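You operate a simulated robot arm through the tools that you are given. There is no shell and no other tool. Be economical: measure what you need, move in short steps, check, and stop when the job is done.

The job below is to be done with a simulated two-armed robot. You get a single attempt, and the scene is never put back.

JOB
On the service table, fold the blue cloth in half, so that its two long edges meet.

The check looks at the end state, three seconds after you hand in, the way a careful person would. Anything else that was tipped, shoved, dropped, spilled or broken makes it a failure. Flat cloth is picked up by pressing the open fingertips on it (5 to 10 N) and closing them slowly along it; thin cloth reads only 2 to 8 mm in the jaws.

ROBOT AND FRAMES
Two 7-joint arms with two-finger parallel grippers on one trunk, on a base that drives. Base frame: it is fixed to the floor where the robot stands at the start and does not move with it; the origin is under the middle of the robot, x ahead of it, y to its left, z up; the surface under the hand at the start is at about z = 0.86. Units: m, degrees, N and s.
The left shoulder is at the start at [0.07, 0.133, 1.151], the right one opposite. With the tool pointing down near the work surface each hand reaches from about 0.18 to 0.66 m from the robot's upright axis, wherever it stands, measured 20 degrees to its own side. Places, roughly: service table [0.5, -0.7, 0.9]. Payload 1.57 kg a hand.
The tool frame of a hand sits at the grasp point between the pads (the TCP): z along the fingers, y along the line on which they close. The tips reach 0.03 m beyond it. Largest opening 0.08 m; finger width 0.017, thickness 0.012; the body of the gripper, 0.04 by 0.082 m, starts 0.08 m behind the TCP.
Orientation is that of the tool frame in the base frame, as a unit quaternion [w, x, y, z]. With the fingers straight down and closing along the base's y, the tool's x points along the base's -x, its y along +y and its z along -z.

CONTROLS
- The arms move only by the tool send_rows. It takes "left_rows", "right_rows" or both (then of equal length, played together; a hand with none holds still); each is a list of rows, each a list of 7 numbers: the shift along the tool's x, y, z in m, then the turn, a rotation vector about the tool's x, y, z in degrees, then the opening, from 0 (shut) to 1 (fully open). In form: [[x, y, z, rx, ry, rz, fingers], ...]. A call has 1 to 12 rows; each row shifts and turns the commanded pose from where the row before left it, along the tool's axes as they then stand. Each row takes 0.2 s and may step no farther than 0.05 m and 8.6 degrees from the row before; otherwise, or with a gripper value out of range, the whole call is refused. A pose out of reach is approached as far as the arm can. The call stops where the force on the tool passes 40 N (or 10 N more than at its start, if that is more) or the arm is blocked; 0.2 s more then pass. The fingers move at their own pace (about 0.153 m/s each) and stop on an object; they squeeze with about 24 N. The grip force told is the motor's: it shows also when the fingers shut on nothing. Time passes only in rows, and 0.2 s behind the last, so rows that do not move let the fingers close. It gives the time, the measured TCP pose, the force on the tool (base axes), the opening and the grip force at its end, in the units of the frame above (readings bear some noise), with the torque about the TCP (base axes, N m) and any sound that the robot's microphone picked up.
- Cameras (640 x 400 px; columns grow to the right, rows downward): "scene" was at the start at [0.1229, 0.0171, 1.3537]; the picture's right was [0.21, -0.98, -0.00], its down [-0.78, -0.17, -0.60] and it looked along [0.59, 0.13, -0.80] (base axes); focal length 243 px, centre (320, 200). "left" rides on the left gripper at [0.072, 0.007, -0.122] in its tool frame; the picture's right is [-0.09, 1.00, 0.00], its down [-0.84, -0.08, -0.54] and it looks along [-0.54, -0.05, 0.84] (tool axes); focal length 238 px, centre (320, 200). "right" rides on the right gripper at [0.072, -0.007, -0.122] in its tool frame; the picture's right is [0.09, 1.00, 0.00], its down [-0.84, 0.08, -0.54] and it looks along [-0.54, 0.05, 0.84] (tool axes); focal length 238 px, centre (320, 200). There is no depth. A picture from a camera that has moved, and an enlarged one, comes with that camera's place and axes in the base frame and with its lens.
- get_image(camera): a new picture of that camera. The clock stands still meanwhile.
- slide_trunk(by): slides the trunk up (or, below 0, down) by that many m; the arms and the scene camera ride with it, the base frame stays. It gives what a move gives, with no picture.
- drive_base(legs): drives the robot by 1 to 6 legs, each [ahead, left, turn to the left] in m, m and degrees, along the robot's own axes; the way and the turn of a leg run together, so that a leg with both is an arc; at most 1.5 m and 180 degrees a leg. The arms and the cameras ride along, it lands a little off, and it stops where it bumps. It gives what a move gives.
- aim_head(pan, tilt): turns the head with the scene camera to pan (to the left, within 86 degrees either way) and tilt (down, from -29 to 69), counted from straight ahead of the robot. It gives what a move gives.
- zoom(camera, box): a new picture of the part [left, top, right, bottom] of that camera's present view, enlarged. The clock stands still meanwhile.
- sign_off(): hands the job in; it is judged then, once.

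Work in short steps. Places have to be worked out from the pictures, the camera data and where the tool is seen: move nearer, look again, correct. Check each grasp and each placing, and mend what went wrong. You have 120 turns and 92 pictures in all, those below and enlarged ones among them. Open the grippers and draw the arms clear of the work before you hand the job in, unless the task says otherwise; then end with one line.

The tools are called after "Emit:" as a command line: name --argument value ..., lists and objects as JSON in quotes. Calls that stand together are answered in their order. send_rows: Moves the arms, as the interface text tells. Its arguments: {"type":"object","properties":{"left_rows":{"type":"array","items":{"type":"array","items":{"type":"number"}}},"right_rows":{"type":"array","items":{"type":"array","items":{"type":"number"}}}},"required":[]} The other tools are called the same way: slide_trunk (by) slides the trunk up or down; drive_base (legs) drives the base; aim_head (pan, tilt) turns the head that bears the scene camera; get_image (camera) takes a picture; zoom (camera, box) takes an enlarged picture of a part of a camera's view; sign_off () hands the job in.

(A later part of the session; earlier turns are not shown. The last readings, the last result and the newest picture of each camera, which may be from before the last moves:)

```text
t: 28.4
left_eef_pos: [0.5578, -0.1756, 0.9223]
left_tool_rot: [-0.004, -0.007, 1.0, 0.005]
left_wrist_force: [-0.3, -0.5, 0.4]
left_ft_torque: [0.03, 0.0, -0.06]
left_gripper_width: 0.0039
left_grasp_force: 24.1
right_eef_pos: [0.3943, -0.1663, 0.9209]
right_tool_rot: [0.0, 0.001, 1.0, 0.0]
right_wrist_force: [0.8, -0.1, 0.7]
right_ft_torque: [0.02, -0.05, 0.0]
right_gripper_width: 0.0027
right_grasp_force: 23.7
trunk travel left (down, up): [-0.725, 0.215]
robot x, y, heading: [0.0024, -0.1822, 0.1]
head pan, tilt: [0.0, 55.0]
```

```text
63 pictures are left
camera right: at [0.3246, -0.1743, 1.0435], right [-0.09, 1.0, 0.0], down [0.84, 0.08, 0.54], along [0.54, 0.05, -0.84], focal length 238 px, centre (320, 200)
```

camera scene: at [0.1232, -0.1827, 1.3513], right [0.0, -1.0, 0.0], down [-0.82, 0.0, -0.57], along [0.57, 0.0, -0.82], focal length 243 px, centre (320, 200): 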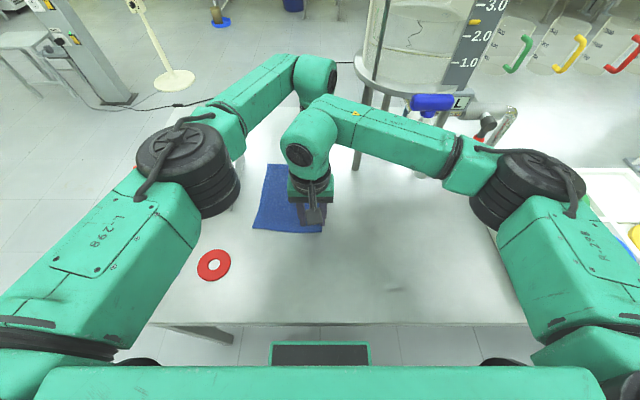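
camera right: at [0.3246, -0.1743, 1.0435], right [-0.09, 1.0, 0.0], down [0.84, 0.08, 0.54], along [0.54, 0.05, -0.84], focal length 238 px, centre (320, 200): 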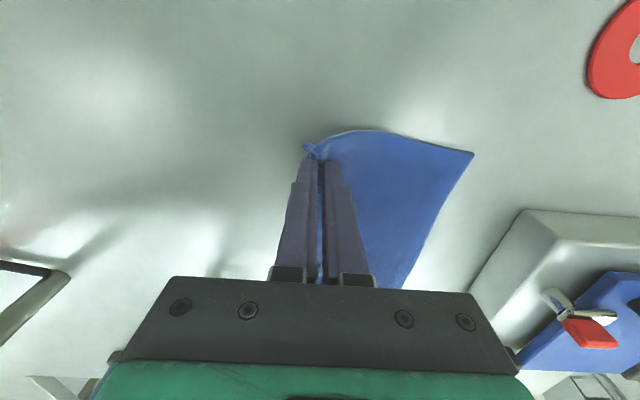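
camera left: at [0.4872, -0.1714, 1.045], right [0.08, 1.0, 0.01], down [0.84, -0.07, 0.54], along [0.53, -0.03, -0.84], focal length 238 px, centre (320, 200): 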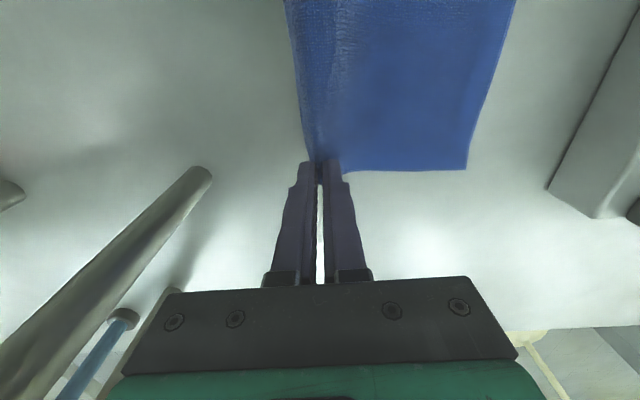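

Both corners are held and lifting. I swing the edge up and over in an arc about the fold line, stopping just past the top to look.

Emit:
send_rows --left_rows '[[-0.001, 0.0105, -0.008, 0, 0, 0, 0], [-0.001, 0.0105, -0.008, 0, 0, 0, 0], [-0.001, 0.01, -0.005, 0, 0, 0, 0], [-0.001, 0.01, -0.004, 0, 0, 0, 0], [-0.001, 0.01, -0.002, 0, 0, 0, 0], [-0.001, 0.01, 0, 0, 0, 0, 0], [-0.001, 0.01, 0.001, 0, 0, 0, 0], [0, 0.01, 0.002, 0, 0, 0, 0], [0, 0, 0, 0, 0, 0, 0]]' --right_rows '[[-0.001, 0.0105, -0.008, 0, 0, 0, 0], [-0.001, 0.0105, -0.008, 0, 0, 0, 0], [-0.001, 0.01, -0.005, 0, 0, 0, 0], [-0.001, 0.01, -0.004, 0, 0, 0, 0], [-0.001, 0.01, -0.002, 0, 0, 0, 0], [-0.001, 0.01, 0, 0, 0, 0, 0], [-0.001, 0.01, 0.001, 0, 0, 0, 0], [0, 0.01, 0.002, 0, 0, 0, 0], [0, 0, 0, 0, 0, 0, 0]]'

Emit:
get_image --camera "left"

Emit:
get_image --camera "right"

Emit:
get_image --camera "scene"

```text
t: 30.4
left_eef_pos: [0.5639, -0.0957, 0.9475]
left_tool_rot: [-0.003, -0.009, 1.0, 0.004]
left_wrist_force: [-1.3, 0.1, -0.1]
left_ft_torque: [0.0, 0.02, 0.01]
left_gripper_width: 0.0036
left_grasp_force: 24.1
right_eef_pos: [0.4012, -0.0859, 0.9465]
right_tool_rot: [0.0, 0.001, 1.0, 0.0]
right_wrist_force: [-0.3, 0.3, -0.5]
right_ft_torque: [0.03, -0.05, -0.03]
right_gripper_width: 0.0026
right_grasp_force: 23.9
trunk travel left (down, up): [-0.725, 0.215]
robot x, y, heading: [0.002, -0.1851, 0.1]
head pan, tilt: [0.0, 55.0]
```

```text
62 pictures are left
camera left: at [0.4938, -0.0914, 1.0698], right [0.08, 1.0, 0.01], down [0.84, -0.07, 0.54], along [0.53, -0.03, -0.84], focal length 238 px, centre (320, 200)
```

left: 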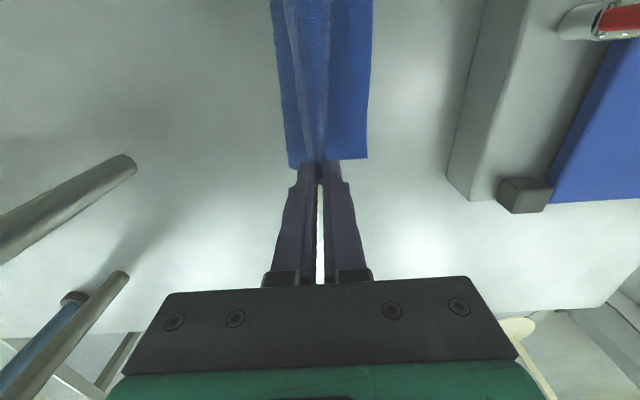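

```text
61 pictures are left
camera right: at [0.3309, -0.0936, 1.0689], right [-0.09, 1.0, 0.0], down [0.84, 0.08, 0.54], along [0.54, 0.05, -0.84], focal length 238 px, centre (320, 200)
```

right: 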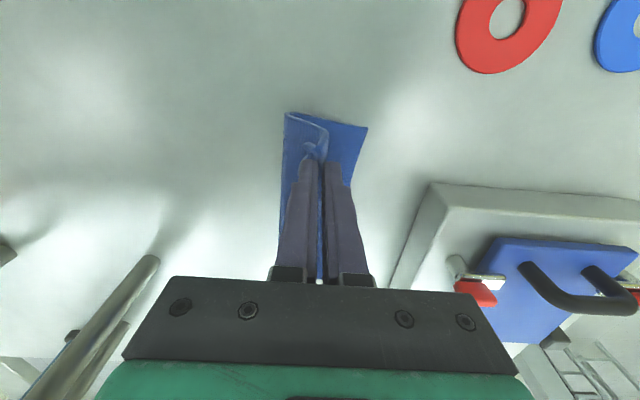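

```text
60 pictures are left
camera scene: at [0.1231, -0.1834, 1.3513], right [0.0, -1.0, 0.0], down [-0.82, 0.0, -0.57], along [0.57, 0.0, -0.82], focal length 243 px, centre (320, 200)
```

scene: 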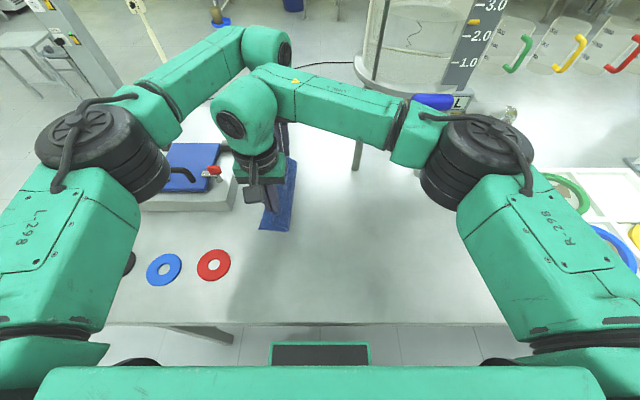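

The fold is forming well, and the bottom edge now lies at y≈−.05. I bring the pinched edge down to about 1.8 cm above the bottom layer, just short of the left edge.

Emit:
send_rows --left_rows '[[0, 0.008, 0.005, 0, 0, 0, 0], [0, 0.008, 0.008, 0, 0, 0, 0], [0, 0.006, 0.01, 0, 0, 0, 0], [0, 0.004, 0.01, 0, 0, 0, 0], [0, 0.002, 0.005, 0, 0, 0, 0], [0, 0, 0, 0, 0, 0, 0]]' --right_rows '[[0, 0.008, 0.005, 0, 0, 0, 0], [0, 0.008, 0.008, 0, 0, 0, 0], [0, 0.006, 0.01, 0, 0, 0, 0], [0, 0.004, 0.01, 0, 0, 0, 0], [0, 0, 0.005, 0, 0, 0, 0], [0, 0, 0, 0, 0, 0, 0]]'

Emit:
get_image --camera "left"

Emit:
get_image --camera "right"

```text
t: 31.8
left_eef_pos: [0.5635, -0.0655, 0.9094]
left_tool_rot: [-0.003, -0.008, 1.0, 0.005]
left_wrist_force: [-0.5, -0.3, 0.5]
left_ft_torque: [0.01, -0.01, 0.02]
left_gripper_width: 0.0041
left_grasp_force: 24.2
right_eef_pos: [0.4006, -0.0589, 0.9069]
right_tool_rot: [0.0, 0.001, 1.0, 0.001]
right_wrist_force: [0.3, 0.2, 0.7]
right_ft_torque: [0.0, -0.05, -0.02]
right_gripper_width: 0.0029
right_grasp_force: 24.2
trunk travel left (down, up): [-0.725, 0.215]
robot x, y, heading: [-0.0004, -0.1853, -0.3]
head pan, tilt: [0.0, 55.0]
```

```text
59 pictures are left
camera left: at [0.4932, -0.0625, 1.0323], right [0.08, 1.0, 0.01], down [0.84, -0.07, 0.54], along [0.53, -0.03, -0.84], focal length 238 px, centre (320, 200)
```

left: 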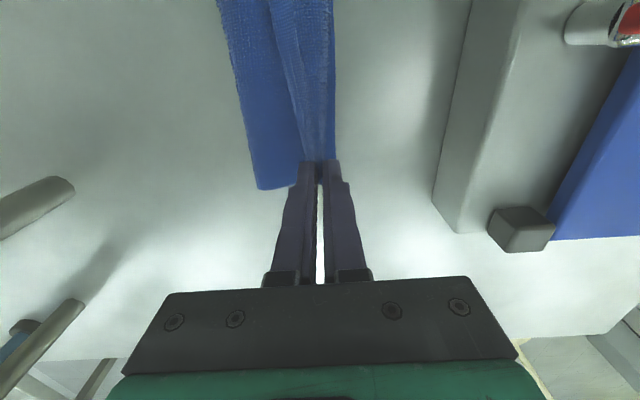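

```text
58 pictures are left
camera right: at [0.3304, -0.0677, 1.0296], right [-0.09, 1.0, 0.0], down [0.84, 0.08, 0.54], along [0.54, 0.05, -0.84], focal length 238 px, centre (320, 200)
```

right: 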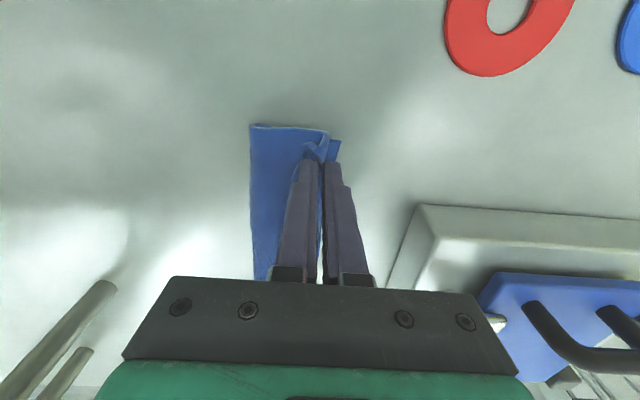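

I zoom in on the right hand's pinch to see how the edge strip lies.

Emit:
zoom --camera "right" --box '[240, 105, 370, 186]'

```text
4.92 times, centred on (305, 146) of right
camera zoom: at [0.3304, -0.0677, 1.0296], right [-0.09, 1.0, 0.0], down [0.84, 0.08, 0.54], along [0.54, 0.05, -0.84], focal length 1173 px, centre (394, 468)
```

zoom: 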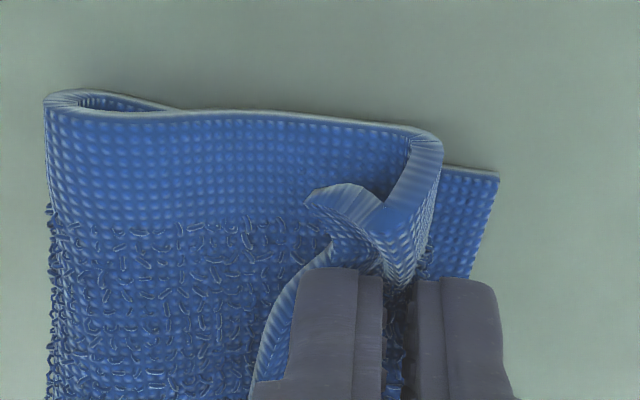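

As expected, the last centimetre is bent up in the jaws. I release here, a little above the surface, lift straight up and see how the strip relaxes.

Emit:
send_rows --left_rows '[[0, 0, 0, 0, 0, 0, 0.1], [0, 0, 0, 0, 0, 0, 0.25], [0, 0, -0.01, 0, 0, 0, 0.35], [0, 0, -0.02, 0, 0, 0, 0.35], [0, 0, -0.03, 0, 0, 0, 0.35], [0, 0, 0, 0, 0, 0, 0.35]]' --right_rows '[[0, 0, 0, 0, 0, 0, 0.1], [0, 0, 0, 0, 0, 0, 0.25], [0, 0, -0.01, 0, 0, 0, 0.35], [0, 0, -0.02, 0, 0, 0, 0.35], [0, 0, -0.03, 0, 0, 0, 0.35], [0, 0, 0, 0, 0, 0, 0.35]]'

Emit:
get_image --camera "left"

Emit:
zoom --camera "right" --box '[220, 100, 420, 225]'

```text
t: 33.2
left_eef_pos: [0.5644, -0.0662, 0.9704]
left_tool_rot: [-0.004, -0.007, 1.0, 0.006]
left_wrist_force: [-0.5, -0.8, -0.7]
left_ft_torque: [0.0, 0.0, -0.01]
left_gripper_width: 0.028
left_grasp_force: 0.0
right_eef_pos: [0.4022, -0.0581, 0.966]
right_tool_rot: [0.0, 0.001, 1.0, 0.0]
right_wrist_force: [0.5, 0.0, -0.4]
right_ft_torque: [0.0, 0.02, -0.01]
right_gripper_width: 0.0278
right_grasp_force: 0.1
trunk travel left (down, up): [-0.725, 0.215]
robot x, y, heading: [0.0017, -0.1855, 0.0]
head pan, tilt: [0.0, 55.0]
```

```text
56 pictures are left
camera left: at [0.4946, -0.0621, 1.0922], right [0.08, 1.0, 0.01], down [0.84, -0.07, 0.54], along [0.53, -0.03, -0.84], focal length 238 px, centre (320, 200)
```

left: 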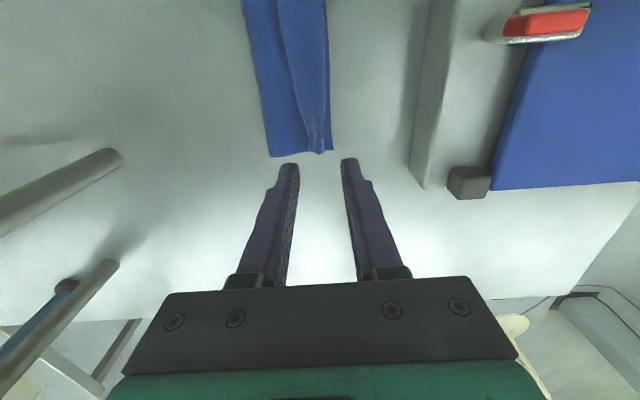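

```text
3.20 times, centred on (320, 162) of right
camera zoom: at [0.3323, -0.0674, 1.0882], right [-0.09, 1.0, 0.0], down [0.84, 0.08, 0.54], along [0.54, 0.05, -0.84], focal length 763 px, centre (320, 320)
```

zoom: 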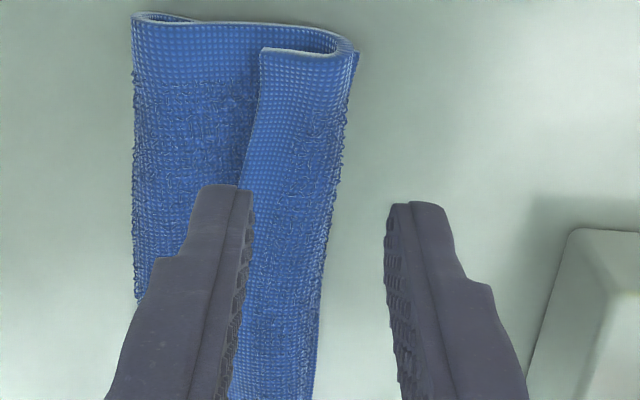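

The outer strip (~2.6 cm) folded back on itself on release, because a downward ridge pinch always curls the edge. A better way is to lift the cloth by its midline, let both halves hang so the edges meet, then lay it down. First I'll unfold, so I lower over the strip to grab it.

Emit:
send_rows --left_rows '[[0, -0.002, 0.02, 0, 0, 0, 0.25], [0, 0, 0.02, 0, 0, 0, 0.25], [0, 0, 0.02, 0, 0, 0, 0.25], [0, 0, 0.006, 0, 0, 0, 0.25], [0, 0, 0, 0, 0, 0, 0.25]]' --right_rows '[[0, -0.007, 0.02, 0, 0, 0, 0.25], [0, 0, 0.02, 0, 0, 0, 0.25], [0, 0, 0.02, 0, 0, 0, 0.25], [0, 0, 0.004, 0, 0, 0, 0.25], [0, 0, 0, 0, 0, 0, 0.25]]'

Emit:
get_image --camera "left"

Emit:
get_image --camera "right"

```text
t: 34.4
left_eef_pos: [0.5633, -0.0676, 0.9033]
left_tool_rot: [-0.003, -0.008, 1.0, 0.006]
left_wrist_force: [0.3, 0.0, 0.0]
left_ft_torque: [0.0, 0.01, -0.02]
left_gripper_width: 0.0203
left_grasp_force: 0.1
right_eef_pos: [0.4025, -0.0673, 0.9034]
right_tool_rot: [-0.001, 0.001, 1.0, 0.0]
right_wrist_force: [0.3, -0.4, 1.2]
right_ft_torque: [-0.02, 0.0, 0.02]
right_gripper_width: 0.0197
right_grasp_force: 0.1
trunk travel left (down, up): [-0.725, 0.215]
robot x, y, heading: [0.0004, -0.1852, 0.1]
head pan, tilt: [0.0, 55.0]
```

```text
54 pictures are left
camera left: at [0.4931, -0.0646, 1.026], right [0.08, 1.0, 0.01], down [0.84, -0.07, 0.54], along [0.54, -0.03, -0.84], focal length 238 px, centre (320, 200)
```

left: 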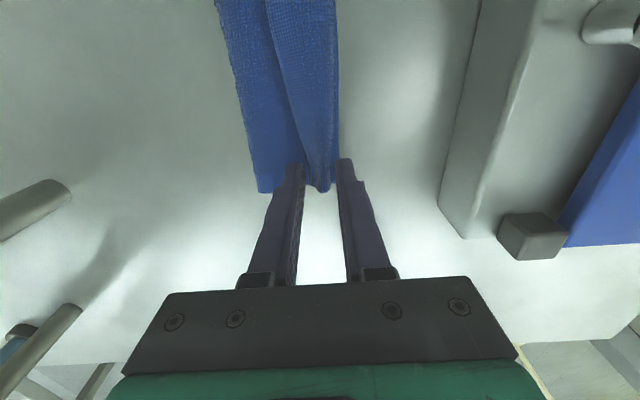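

```text
53 pictures are left
camera right: at [0.3316, -0.0744, 1.0253], right [-0.09, 1.0, 0.0], down [0.84, 0.08, 0.54], along [0.54, 0.05, -0.84], focal length 238 px, centre (320, 200)
```

right: 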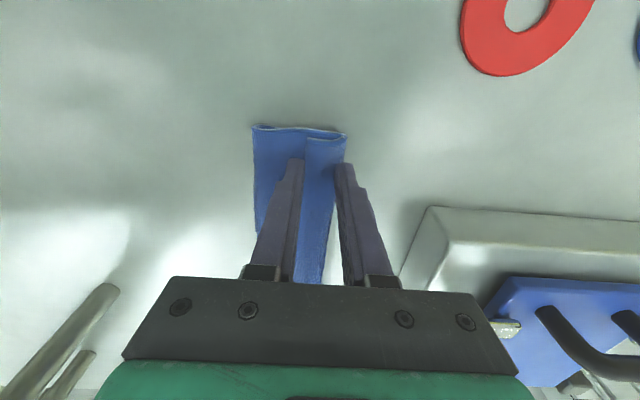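

The fingers straddle the strip too far to the left. I shift 5 mm right so both tips land on it, then touch down.

Emit:
send_rows --left_rows '[[0, -0.005, 0, 0, 0, 0, 0.225], [0, 0, 0.003, 0, 0, 0, 0.225], [0, 0, 0.002, 0, 0, 0, 0.225], [0, 0, 0.002, 0, 0, 0, 0.225], [0, 0, 0, 0, 0, 0, 0.225]]' --right_rows '[[0, -0.004, 0, 0, 0, 0, 0.225], [0, 0, 0.003, 0, 0, 0, 0.225], [0, 0, 0.002, 0, 0, 0, 0.225], [0, 0, 0.001, 0, 0, 0, 0.225], [0, 0, 0, 0, 0, 0, 0.225]]'

```text
t: 35.6
left_eef_pos: [0.5628, -0.0732, 0.8977]
left_tool_rot: [-0.004, -0.008, 1.0, 0.005]
left_wrist_force: [0.0, -0.5, 0.5]
left_ft_torque: [-0.02, -0.01, -0.01]
left_gripper_width: 0.0184
left_grasp_force: 0.3
right_eef_pos: [0.4007, -0.0703, 0.8985]
right_tool_rot: [0.001, 0.001, 1.0, 0.0]
right_wrist_force: [1.2, 0.5, 7.5]
right_ft_torque: [0.0, -0.05, -0.01]
right_gripper_width: 0.0179
right_grasp_force: 0.1
trunk travel left (down, up): [-0.725, 0.215]
robot x, y, heading: [0.001, -0.1845, -0.2]
head pan, tilt: [0.0, 55.0]
```

The right is in contact at 7.5 N. I lower the left a little further and then check the contact.

Emit:
send_rows --left_rows '[[0, 0, 0.0015, 0, 0, 0, 0.225], [0, 0, 0, 0, 0, 0, 0.225]]'

Emit:
get_image --camera "left"

Emit:
get_image --camera "right"

```text
t: 36.2
left_eef_pos: [0.5622, -0.0744, 0.8969]
left_tool_rot: [-0.002, -0.009, 1.0, 0.005]
left_wrist_force: [0.3, -0.2, 4.3]
left_ft_torque: [-0.07, -0.01, 0.0]
left_gripper_width: 0.0185
left_grasp_force: 0.5
right_eef_pos: [0.4013, -0.0705, 0.8973]
right_tool_rot: [0.0, 0.0, 1.0, 0.001]
right_wrist_force: [2.2, -0.2, 6.8]
right_ft_torque: [0.04, -0.1, 0.0]
right_gripper_width: 0.0179
right_grasp_force: 0.1
trunk travel left (down, up): [-0.725, 0.215]
robot x, y, heading: [0.0001, -0.1858, -0.0]
head pan, tilt: [0.0, 55.0]
```

```text
52 pictures are left
camera left: at [0.4919, -0.0695, 1.0184], right [0.08, 1.0, 0.01], down [0.84, -0.07, 0.54], along [0.54, -0.03, -0.84], focal length 238 px, centre (320, 200)
```

left: 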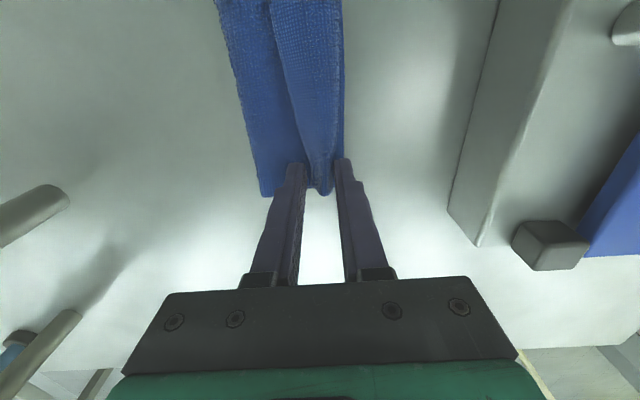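

```text
51 pictures are left
camera right: at [0.3304, -0.0788, 1.0201], right [-0.09, 1.0, 0.0], down [0.84, 0.08, 0.54], along [0.54, 0.05, -0.84], focal length 238 px, centre (320, 200)
```

right: 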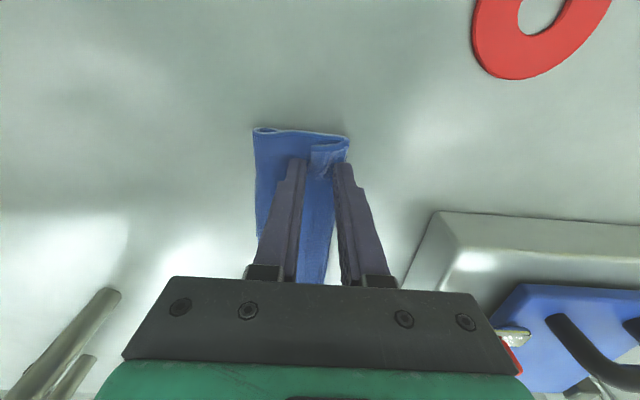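

The strip already bulges up between the fingertips, so I close slowly, lift a bit, and look.

Emit:
send_rows --left_rows '[[0, 0, 0, 0, 0, 0, 0.19], [0, 0, 0, 0, 0, 0, 0.155], [0, 0, 0, 0, 0, 0, 0.12], [0, 0, 0, 0, 0, 0, 0.085], [0, 0, 0, 0, 0, 0, 0.05], [0, 0, 0, 0, 0, 0, 0.02], [0, 0, 0, 0, 0, 0, 0], [0, 0, 0, 0, 0, 0, 0], [0, 0, -0.01, 0, 0, 0, 0], [0, 0, -0.01, 0, 0, 0, 0], [0, -0.005, -0.01, 0, 0, 0, 0], [0, 0, 0, 0, 0, 0, 0]]' --right_rows '[[0, 0, 0, 0, 0, 0, 0.19], [0, 0, 0, 0, 0, 0, 0.155], [0, 0, 0, 0, 0, 0, 0.12], [0, 0, 0, 0, 0, 0, 0.085], [0, 0, 0, 0, 0, 0, 0.05], [0, 0, 0, 0, 0, 0, 0.02], [0, 0, 0, 0, 0, 0, 0], [0, 0, 0, 0, 0, 0, 0], [0, 0, -0.01, 0, 0, 0, 0], [0, 0, -0.01, 0, 0, 0, 0], [0, -0.005, -0.01, 0, 0, 0, 0], [0, 0, 0, 0, 0, 0, 0]]'

Emit:
get_image --camera "left"

Emit:
zoom --camera "right" --box '[220, 80, 420, 205]'

```text
t: 38.8
left_eef_pos: [0.563, -0.0777, 0.9251]
left_tool_rot: [-0.004, -0.009, 1.0, 0.006]
left_wrist_force: [-0.8, 0.5, 0.1]
left_ft_torque: [-0.01, 0.02, -0.01]
left_gripper_width: 0.0044
left_grasp_force: 23.9
right_eef_pos: [0.3996, -0.0749, 0.9275]
right_tool_rot: [0.0, 0.001, 1.0, 0.0]
right_wrist_force: [0.0, 0.0, 0.9]
right_ft_torque: [-0.03, 0.0, 0.02]
right_gripper_width: 0.0035
right_grasp_force: 24.5
trunk travel left (down, up): [-0.725, 0.215]
robot x, y, heading: [0.0013, -0.183, 0.1]
head pan, tilt: [0.0, 55.0]
```

```text
50 pictures are left
camera left: at [0.4929, -0.074, 1.0486], right [0.08, 1.0, 0.01], down [0.84, -0.07, 0.54], along [0.53, -0.03, -0.84], focal length 238 px, centre (320, 200)
```

left: 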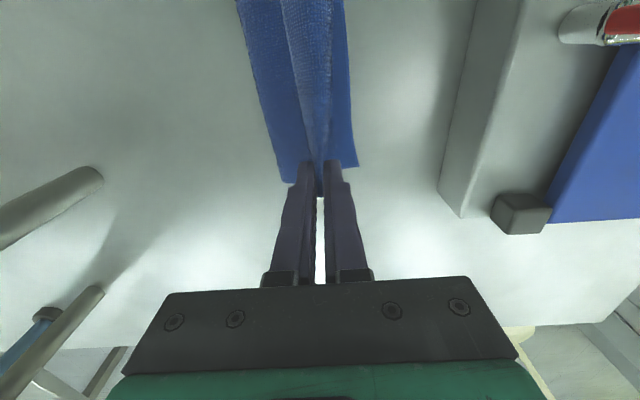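

```text
3.20 times, centred on (320, 142) of right
camera zoom: at [0.3296, -0.0823, 1.05], right [-0.09, 1.0, 0.0], down [0.84, 0.08, 0.54], along [0.54, 0.05, -0.84], focal length 763 px, centre (320, 384)
```

zoom: 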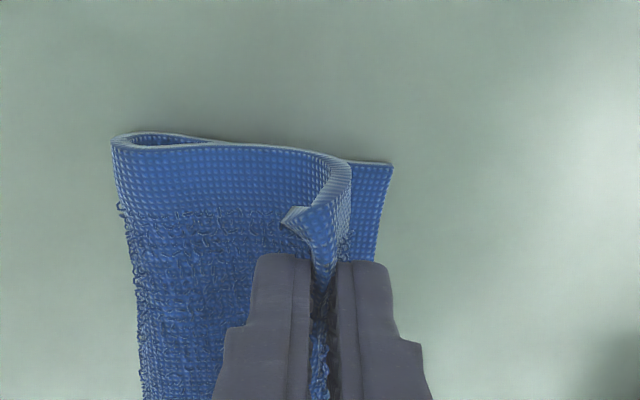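

The edge is held cleanly and only the top layer came up. I swing it back to the right along the reverse arc to lay the cloth flat again.

Emit:
send_rows --left_rows '[[0.001, -0.01, -0.012, 0, 0, 0, 0], [0.001, -0.012, -0.012, 0, 0, 0, 0], [0.001, -0.012, -0.004, 0, 0, 0, 0], [0.001, -0.012, 0, 0, 0, 0, 0], [0.001, -0.012, 0.004, 0, 0, 0, 0], [0.001, -0.012, 0.008, 0, 0, 0, 0], [0.001, -0.012, 0.012, 0, 0, 0, 0], [0, -0.012, 0.012, 0, 0, 0, 0], [0, -0.01, 0.012, 0, 0, 0, 0], [0, -0.004, 0.008, 0, 0, 0, 0], [0, 0, 0, 0, 0, 0, 0]]' --right_rows '[[0.001, -0.01, -0.012, 0, 0, 0, 0], [0.001, -0.012, -0.012, 0, 0, 0, 0], [0.001, -0.012, -0.004, 0, 0, 0, 0], [0.001, -0.012, 0, 0, 0, 0, 0], [0.001, -0.012, 0.004, 0, 0, 0, 0], [0.001, -0.012, 0.008, 0, 0, 0, 0], [0.001, -0.012, 0.012, 0, 0, 0, 0], [0, -0.012, 0.012, 0, 0, 0, 0], [0, -0.01, 0.012, 0, 0, 0, 0], [0, -0.001, 0.008, 0, 0, 0, 0], [0, 0, 0, 0, 0, 0, 0]]'

Emit:
get_image --camera "left"

Emit:
get_image --camera "right"

```text
t: 41.2
left_eef_pos: [0.5581, -0.1855, 0.8974]
left_tool_rot: [-0.003, -0.008, 1.0, 0.005]
left_wrist_force: [-0.5, -0.5, 0.0]
left_ft_torque: [0.02, -0.02, -0.01]
left_gripper_width: 0.0046
left_grasp_force: 24.2
right_eef_pos: [0.3944, -0.1793, 0.8984]
right_tool_rot: [0.0, 0.001, 1.0, 0.0]
right_wrist_force: [0.2, -0.4, 1.1]
right_ft_torque: [-0.02, -0.04, -0.01]
right_gripper_width: 0.0039
right_grasp_force: 24.5
trunk travel left (down, up): [-0.725, 0.215]
robot x, y, heading: [-0.0004, -0.1855, 0.0]
head pan, tilt: [0.0, 55.0]
```

```text
48 pictures are left
camera left: at [0.4871, -0.1814, 1.0201], right [0.08, 1.0, 0.01], down [0.84, -0.07, 0.54], along [0.54, -0.03, -0.84], focal length 238 px, centre (320, 200)
```

left: 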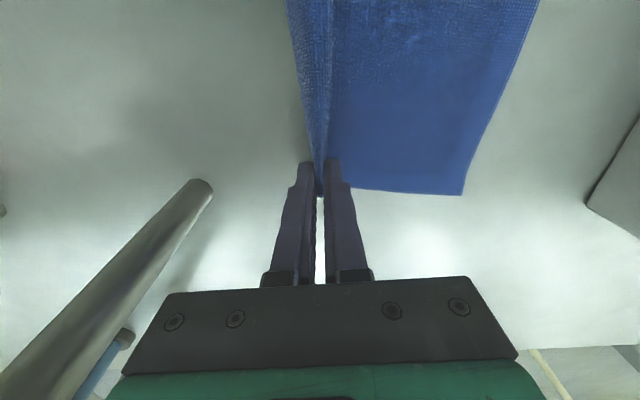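

```text
47 pictures are left
camera right: at [0.3238, -0.1876, 1.0215], right [-0.09, 1.0, 0.0], down [0.84, 0.08, 0.54], along [0.54, 0.05, -0.84], focal length 238 px, centre (320, 200)
```

right: 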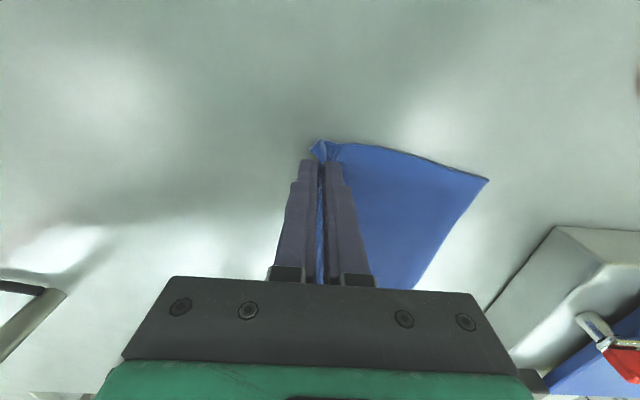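

The cloth is laid out again. I press lightly and open slowly to smooth the ridge out, then raise the hands.

Emit:
send_rows --left_rows '[[0, 0, 0.004, 0, 0, 0, 0], [0, 0, 0, 0, 0, 0, 0.04], [0, 0, 0, 0, 0, 0, 0.08], [0, 0, 0, 0, 0, 0, 0.12], [0, 0, 0, 0, 0, 0, 0.16], [0, 0, 0, 0, 0, 0, 0.2], [0, 0, 0, 0, 0, 0, 0.24], [0, 0, 0, 0, 0, 0, 0.28], [0, 0, 0, 0, 0, 0, 0.33], [0, 0, -0.02, 0, 0, 0, 0.33], [0, 0, -0.03, 0, 0, 0, 0.33], [0, 0, 0, 0, 0, 0, 0.33]]' --right_rows '[[0, 0, 0.005, 0, 0, 0, 0], [0, 0, 0, 0, 0, 0, 0.04], [0, 0, 0, 0, 0, 0, 0.08], [0, 0, 0, 0, 0, 0, 0.12], [0, 0, 0, 0, 0, 0, 0.16], [0, 0, 0, 0, 0, 0, 0.2], [0, 0, 0, 0, 0, 0, 0.24], [0, 0, 0, 0, 0, 0, 0.28], [0, 0, 0, 0, 0, 0, 0.33], [0, 0, -0.02, 0, 0, 0, 0.33], [0, 0, -0.03, 0, 0, 0, 0.33], [0, 0, 0, 0, 0, 0, 0.33]]'

Emit:
get_image --camera "left"

Emit:
get_image --camera "right"

```text
t: 43.8
left_eef_pos: [0.5592, -0.1876, 0.9436]
left_tool_rot: [-0.003, -0.008, 1.0, 0.006]
left_wrist_force: [0.5, 0.2, -0.6]
left_ft_torque: [0.01, 0.01, 0.01]
left_gripper_width: 0.0265
left_grasp_force: 0.2
right_eef_pos: [0.3944, -0.1801, 0.9428]
right_tool_rot: [0.0, 0.0, 1.0, 0.0]
right_wrist_force: [0.5, 0.1, -0.4]
right_ft_torque: [0.0, -0.01, -0.02]
right_gripper_width: 0.0264
right_grasp_force: 0.0
trunk travel left (down, up): [-0.725, 0.215]
robot x, y, heading: [0.0009, -0.1851, -0.0]
head pan, tilt: [0.0, 55.0]
```

```text
46 pictures are left
camera left: at [0.4891, -0.1832, 1.0657], right [0.08, 1.0, 0.01], down [0.84, -0.07, 0.54], along [0.53, -0.03, -0.84], focal length 238 px, centre (320, 200)
```

left: 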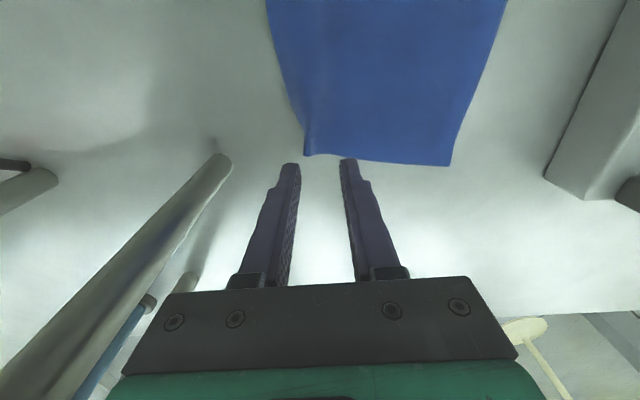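

```text
45 pictures are left
camera right: at [0.3247, -0.1878, 1.0652], right [-0.09, 1.0, 0.0], down [0.84, 0.08, 0.54], along [0.54, 0.05, -0.84], focal length 238 px, centre (320, 200)
```

right: 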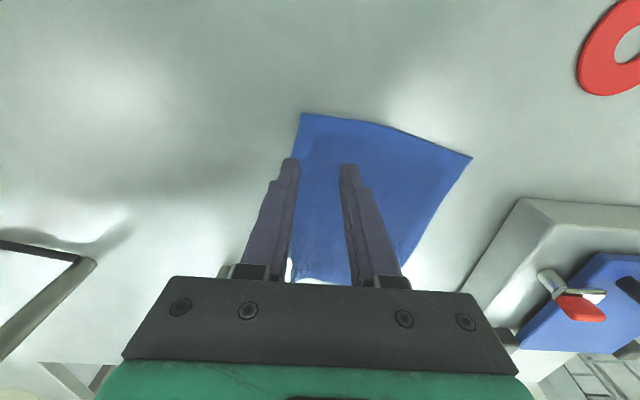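

The near end is flat and full width (.158), but the far end measures only ~.134. I zoom in there.

Emit:
zoom --camera "left" --box '[250, 0, 510, 170]'

Emit:
get_image --camera "scene"

```text
2.35 times, centred on (380, 85) of left
camera zoom: at [0.4891, -0.1832, 1.0657], right [0.08, 1.0, 0.01], down [0.84, -0.07, 0.54], along [0.53, -0.03, -0.84], focal length 561 px, centre (179, 471)
```

zoom: 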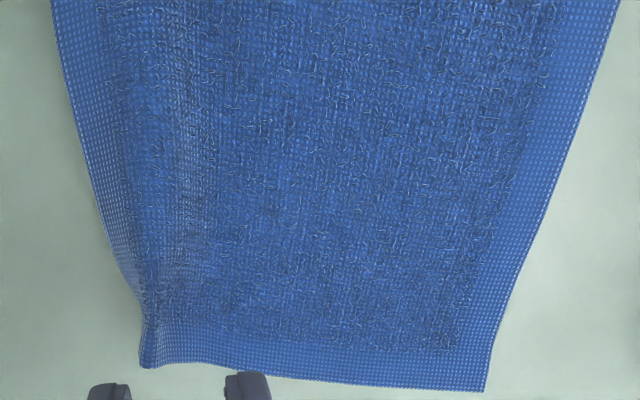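

```text
43 pictures are left
camera scene: at [0.1238, -0.1828, 1.3512], right [0.0, -1.0, 0.0], down [-0.82, 0.0, -0.57], along [0.57, 0.0, -0.82], focal length 243 px, centre (320, 200)
```

scene: 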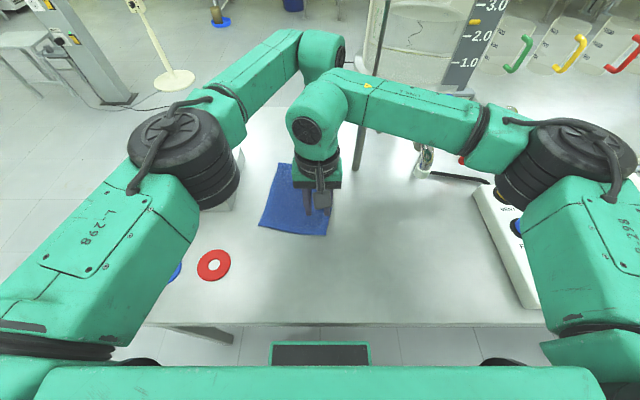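

The far-right corner's hem is tucked under and the cloth is turned about 7° clockwise. A midline lift will let the tuck hang free. The midline runs from (.385,−.121) to (.580,−.146), so I line both hands up on it and yaw 7.3°.

Emit:
send_rows --left_rows '[[-0.004, 0.015, 0, 0, 0, 0, 0.35], [0, 0.02, 0, 0, 0, 0, 0.35], [0, 0.008, 0, 0, 0, 0, 0.35], [0, 0, 0, 0, 0, 7.3, 0.35], [0, 0, 0.02, 0, 0, 0, 0.35], [0, 0, 0.015, 0, 0, 0, 0.35], [0, 0, 0, 0, 0, 0, 0.35]]' --right_rows '[[-0.006, 0.02, 0, 0, 0, 0, 0.35], [0, 0.025, 0, 0, 0, 0, 0.35], [0, 0.012, 0, 0, 0, 0, 0.35], [0, 0, 0, 0, 0, 7.3, 0.35], [0, 0, 0.02, 0, 0, 0, 0.35], [0, 0, 0.015, 0, 0, 0, 0.35], [0, 0, 0, 0, 0, 0, 0.35]]'

Emit:
get_image --camera "left"

Emit:
get_image --camera "right"

```text
t: 45.4
left_eef_pos: [0.5615, -0.1428, 0.9083]
left_tool_rot: [-0.003, 0.055, 0.998, 0.005]
left_wrist_force: [0.1, 1.0, -1.0]
left_ft_torque: [0.04, 0.02, 0.0]
left_gripper_width: 0.0281
left_grasp_force: 0.1
right_eef_pos: [0.3999, -0.1231, 0.9091]
right_tool_rot: [0.0, 0.065, 0.998, 0.0]
right_wrist_force: [0.3, 0.7, 0.7]
right_ft_torque: [0.0, 0.0, 0.03]
right_gripper_width: 0.0283
right_grasp_force: 0.2
trunk travel left (down, up): [-0.725, 0.215]
robot x, y, heading: [-0.0022, -0.1827, 0.2]
head pan, tilt: [0.0, 55.0]
```

```text
42 pictures are left
camera left: at [0.4918, -0.1299, 1.03], right [0.2, 0.98, 0.01], down [0.83, -0.18, 0.54], along [0.53, -0.1, -0.84], focal length 238 px, centre (320, 200)
```

left: 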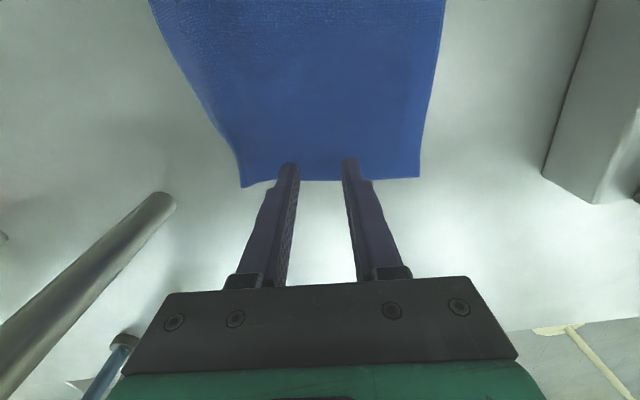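

```text
41 pictures are left
camera right: at [0.3291, -0.1219, 1.0321], right [0.04, 1.0, 0.0], down [0.84, -0.03, 0.54], along [0.54, -0.02, -0.84], focal length 238 px, centre (320, 200)
```

right: 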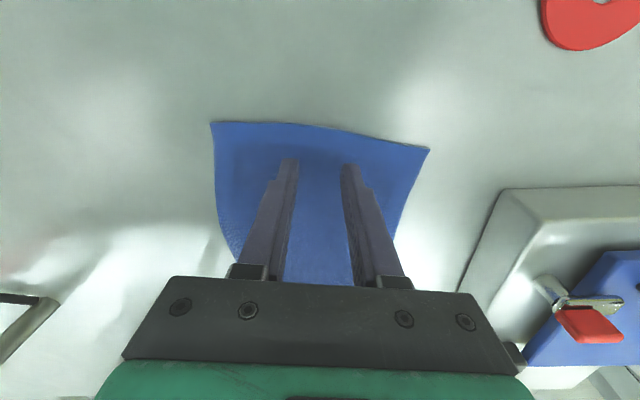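

The midline at the hands comes out as y≈−.1455 (left) and −.1233 (right). I nudge the left 2.5 mm and touch down.

Emit:
send_rows --left_rows '[[0, -0.0025, 0, 0, 0, 0, 0.35], [0, 0, 0.01, 0, 0, 0, 0.35], [0, 0, 0.0045, 0, 0, 0, 0.35], [0, 0, 0, 0, 0, 0, 0.35]]' --right_rows '[[0, 0, 0, 0, 0, 0, 0.35], [0, 0, 0.01, 0, 0, 0, 0.35], [0, 0, 0.0045, 0, 0, 0, 0.35], [0, 0, 0, 0, 0, 0, 0.35]]'

```text
t: 46.4
left_eef_pos: [0.5593, -0.1459, 0.894]
left_tool_rot: [-0.003, 0.056, 0.998, 0.004]
left_wrist_force: [1.1, 0.4, 6.7]
left_ft_torque: [-0.04, -0.04, -0.06]
left_gripper_width: 0.028
left_grasp_force: 0.1
right_eef_pos: [0.4, -0.1236, 0.894]
right_tool_rot: [0.0, 0.064, 0.998, 0.0]
right_wrist_force: [-0.3, 0.0, 0.9]
right_ft_torque: [0.0, -0.02, 0.03]
right_gripper_width: 0.0278
right_grasp_force: 0.0
trunk travel left (down, up): [-0.725, 0.215]
robot x, y, heading: [0.001, -0.1829, 0.1]
head pan, tilt: [0.0, 55.0]
```

Left is good at 6.7 N. I lower the right a touch and close both slowly.

Emit:
send_rows --left_rows '[[0, 0, 0, 0, 0, 0, 0.35], [0, 0, 0, 0, 0, 0, 0.315], [0, 0, 0, 0, 0, 0, 0.28], [0, 0, 0, 0, 0, 0, 0.245], [0, 0, 0, 0, 0, 0, 0.21], [0, 0, 0, 0, 0, 0, 0.175], [0, 0, 0, 0, 0, 0, 0.14], [0, 0, 0, 0, 0, 0, 0.105], [0, 0, 0, 0, 0, 0, 0.07], [0, 0, 0, 0, 0, 0, 0.035], [0, 0, 0, 0, 0, 0, 0], [0, 0, 0, 0, 0, 0, 0]]' --right_rows '[[0, 0, 0.0012, 0, 0, 0, 0.35], [0, 0, 0, 0, 0, 0, 0.315], [0, 0, 0, 0, 0, 0, 0.28], [0, 0, 0, 0, 0, 0, 0.245], [0, 0, 0, 0, 0, 0, 0.21], [0, 0, 0, 0, 0, 0, 0.175], [0, 0, 0, 0, 0, 0, 0.14], [0, 0, 0, 0, 0, 0, 0.105], [0, 0, 0, 0, 0, 0, 0.07], [0, 0, 0, 0, 0, 0, 0.035], [0, 0, 0, 0, 0, 0, 0], [0, 0, 0, 0, 0, 0, 0]]'

Emit:
get_image --camera "left"

Emit:
get_image --camera "right"

```text
t: 49.0
left_eef_pos: [0.5605, -0.1469, 0.8934]
left_tool_rot: [-0.003, 0.056, 0.998, 0.005]
left_wrist_force: [-0.4, 0.2, 6.0]
left_ft_torque: [-0.05, 0.01, 0.0]
left_gripper_width: 0.0039
left_grasp_force: 23.9
right_eef_pos: [0.3992, -0.1228, 0.8945]
right_tool_rot: [0.001, 0.064, 0.998, 0.0]
right_wrist_force: [0.1, 0.7, 2.3]
right_ft_torque: [-0.01, -0.01, 0.01]
right_gripper_width: 0.0038
right_grasp_force: 24.3
trunk travel left (down, up): [-0.725, 0.215]
robot x, y, heading: [-0.0026, -0.1834, 0.1]
head pan, tilt: [0.0, 55.0]
```

```text
40 pictures are left
camera left: at [0.4907, -0.1325, 1.0158], right [0.2, 0.98, 0.01], down [0.83, -0.18, 0.54], along [0.53, -0.1, -0.84], focal length 238 px, centre (320, 200)
```

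left: 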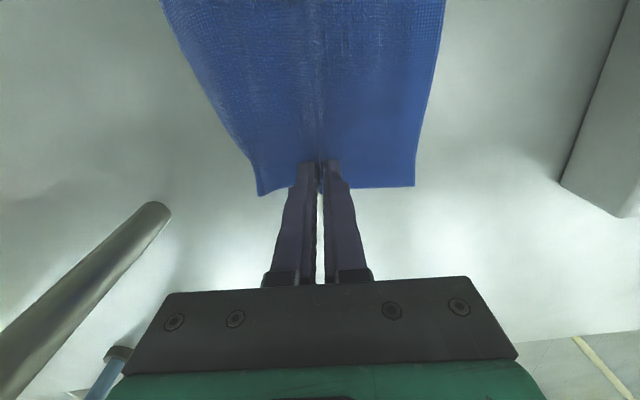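

```text
39 pictures are left
camera right: at [0.3281, -0.1219, 1.0164], right [0.04, 1.0, 0.0], down [0.84, -0.03, 0.54], along [0.54, -0.02, -0.84], focal length 238 px, centre (320, 200)
```

right: 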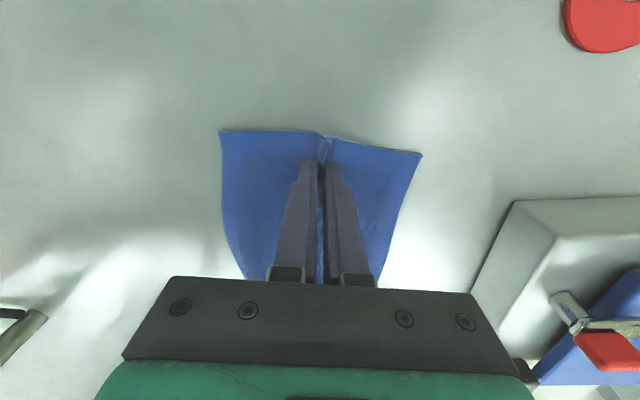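

Both hands hold a symmetric midline pinch. I lift straight up about 10 cm so that both halves hang.

Emit:
send_rows --left_rows '[[0, 0, -0.01, 0, 0, 0, 0], [0, 0, -0.015, 0, 0, 0, 0], [0, 0, -0.015, 0, 0, 0, 0], [0, 0, -0.015, 0, 0, 0, 0], [0, 0, -0.015, 0, 0, 0, 0], [0, 0, -0.015, 0, 0, 0, 0], [0, 0, -0.015, 0, 0, 0, 0], [0, 0, 0, 0, 0, 0, 0], [0, 0, 0, 0, 0, 0, 0]]' --right_rows '[[0, 0, -0.01, 0, 0, 0, 0], [0, 0, -0.015, 0, 0, 0, 0], [0, 0, -0.015, 0, 0, 0, 0], [0, 0, -0.015, 0, 0, 0, 0], [0, 0, -0.015, 0, 0, 0, 0], [0, 0, -0.015, 0, 0, 0, 0], [0, 0, -0.015, 0, 0, 0, 0], [0, 0, 0, 0, 0, 0, 0], [0, 0, 0, 0, 0, 0, 0]]'

Emit:
get_image --camera "left"

Emit:
get_image --camera "right"

Emit:
get_image --camera "scene"

```text
t: 51.0
left_eef_pos: [0.5604, -0.1452, 0.9945]
left_tool_rot: [-0.004, 0.056, 0.998, 0.005]
left_wrist_force: [-0.5, 1.1, -0.1]
left_ft_torque: [0.01, 0.01, 0.0]
left_gripper_width: 0.0038
left_grasp_force: 23.9
right_eef_pos: [0.399, -0.1242, 0.9948]
right_tool_rot: [0.0, 0.065, 0.998, 0.0]
right_wrist_force: [0.7, 0.0, -0.3]
right_ft_torque: [-0.01, -0.01, 0.0]
right_gripper_width: 0.0039
right_grasp_force: 23.8
trunk travel left (down, up): [-0.725, 0.215]
robot x, y, heading: [-0.0035, -0.1827, -0.0]
head pan, tilt: [0.0, 55.0]
```

```text
38 pictures are left
camera left: at [0.4921, -0.1314, 1.1167], right [0.2, 0.98, 0.01], down [0.83, -0.18, 0.53], along [0.53, -0.1, -0.84], focal length 238 px, centre (320, 200)
```

left: 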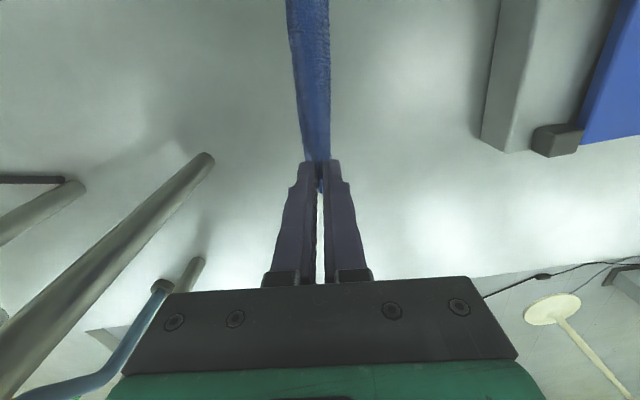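

```text
37 pictures are left
camera right: at [0.329, -0.1229, 1.1168], right [0.04, 1.0, 0.0], down [0.84, -0.03, 0.54], along [0.54, -0.02, -0.84], focal length 238 px, centre (320, 200)
```

right: 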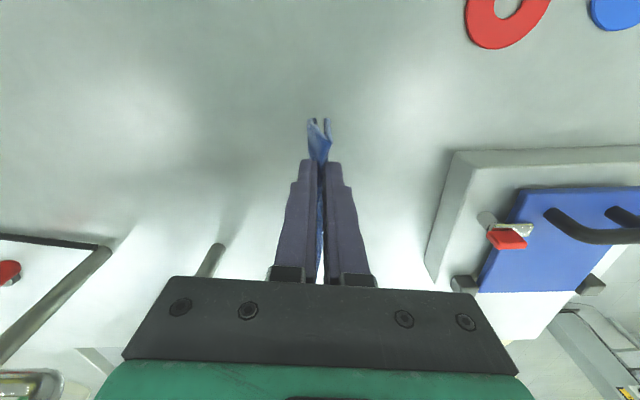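

```text
36 pictures are left
camera scene: at [0.1232, -0.1828, 1.3513], right [0.0, -1.0, 0.0], down [-0.82, 0.0, -0.57], along [0.57, 0.0, -0.82], focal length 243 px, centre (320, 200)
```

scene: 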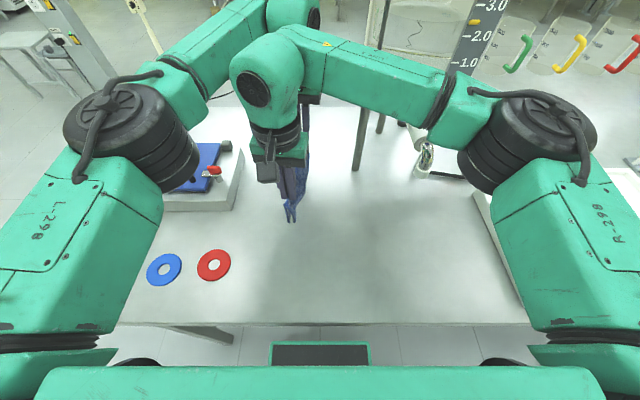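

The cloth hangs folded from its midline. I zoom in to compare the lengths of the two halves.

Emit:
zoom --camera "scene" --box '[250, 140, 350, 240]'

Emit:
zoom --camera "right" --box '[270, 100, 370, 162]'

```text
4.00 times, centred on (300, 190) of scene
camera zoom: at [0.1232, -0.1828, 1.3513], right [0.0, -1.0, 0.0], down [-0.82, 0.0, -0.57], along [0.57, 0.0, -0.82], focal length 972 px, centre (400, 240)
```

zoom: 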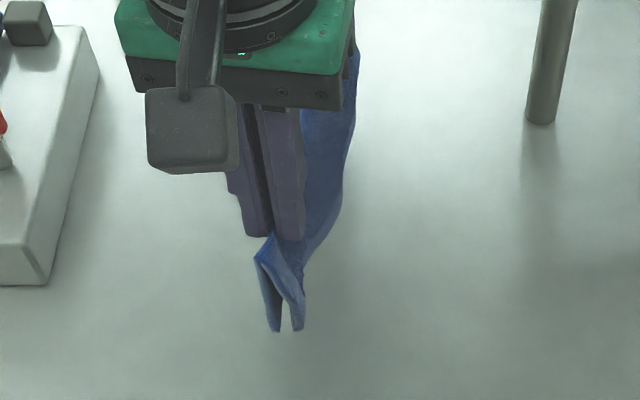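

```text
6.40 times, centred on (320, 131) of right
camera zoom: at [0.329, -0.1229, 1.1168], right [0.04, 1.0, 0.0], down [0.84, -0.03, 0.54], along [0.54, -0.02, -0.84], focal length 1525 px, centre (320, 642)
```

zoom: 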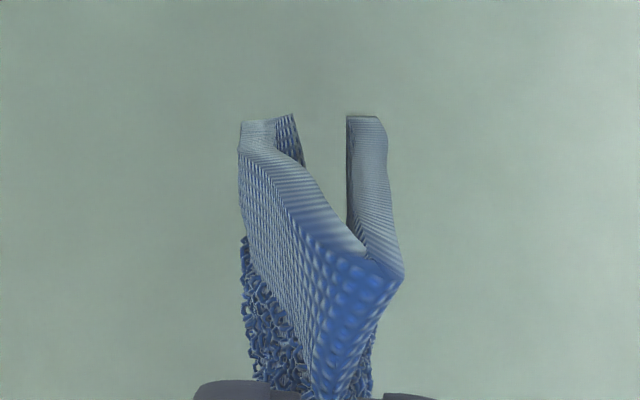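

The two near corners hang level, so the pinch is centred. I move 3.5 cm right first, then sweep left while lowering so that both edges trail and lie down together.

Emit:
send_rows --left_rows '[[0, -0.012, 0, 0, 0, 0, 0], [0, -0.013, 0, 0, 0, 0, 0], [0, -0.01, 0, 0, 0, 0, 0], [0, 0, 0, 0, 0, 0, 0], [0, 0, 0, 0, 0, 0, 0], [0, 0.012, 0.012, 0, 0, 0, 0], [0, 0.014, 0.014, 0, 0, 0, 0], [0, 0.014, 0.012, 0, 0, 0, 0], [0, 0.012, 0.008, 0, 0, 0, 0], [0, 0.012, 0.01, 0, 0, 0, 0], [0, 0.012, 0.012, 0, 0, 0, 0]]' --right_rows '[[0, -0.012, 0, 0, 0, 0, 0], [0, -0.013, 0, 0, 0, 0, 0], [0, -0.01, 0, 0, 0, 0, 0], [0, 0, 0, 0, 0, 0, 0], [0, 0, 0, 0, 0, 0, 0], [0, 0.012, 0.012, 0, 0, 0, 0], [0, 0.014, 0.014, 0, 0, 0, 0], [0, 0.014, 0.012, 0, 0, 0, 0], [0, 0.012, 0.008, 0, 0, 0, 0], [0, 0.012, 0.01, 0, 0, 0, 0], [0, 0.012, 0.012, 0, 0, 0, 0]]'

Emit:
get_image --camera "left"

Emit:
get_image --camera "right"

```text
t: 53.4
left_eef_pos: [0.5651, -0.1025, 0.9255]
left_tool_rot: [-0.003, 0.056, 0.998, 0.005]
left_wrist_force: [-0.5, 0.7, 0.4]
left_ft_torque: [-0.01, -0.03, 0.0]
left_gripper_width: 0.0038
left_grasp_force: 23.6
right_eef_pos: [0.4057, -0.0819, 0.9268]
right_tool_rot: [0.0, 0.064, 0.998, -0.001]
right_wrist_force: [0.0, -0.2, -1.0]
right_ft_torque: [-0.03, 0.03, -0.01]
right_gripper_width: 0.0035
right_grasp_force: 24.2
trunk travel left (down, up): [-0.725, 0.215]
robot x, y, heading: [0.002, -0.1833, -0.2]
head pan, tilt: [0.0, 55.0]
```

```text
33 pictures are left
camera left: at [0.4966, -0.0892, 1.0483], right [0.2, 0.98, 0.01], down [0.83, -0.18, 0.53], along [0.53, -0.1, -0.84], focal length 238 px, centre (320, 200)
```

left: 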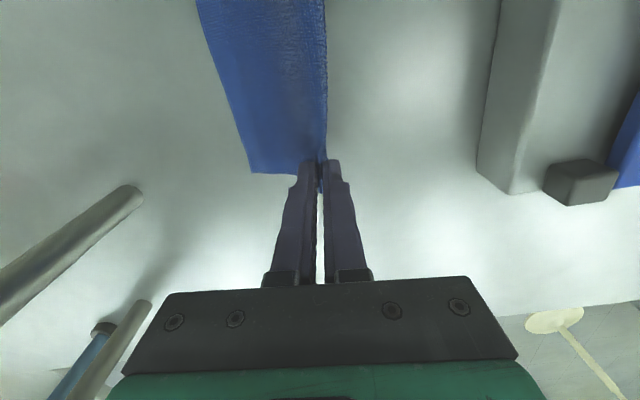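

```text
32 pictures are left
camera right: at [0.3351, -0.0806, 1.0483], right [0.04, 1.0, 0.0], down [0.84, -0.03, 0.54], along [0.54, -0.02, -0.84], focal length 238 px, centre (320, 200)
```

right: 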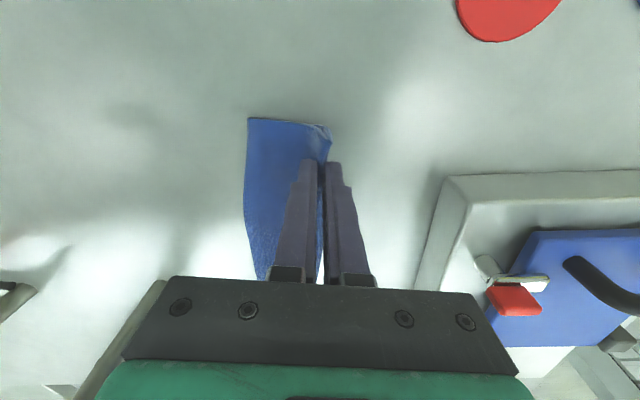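

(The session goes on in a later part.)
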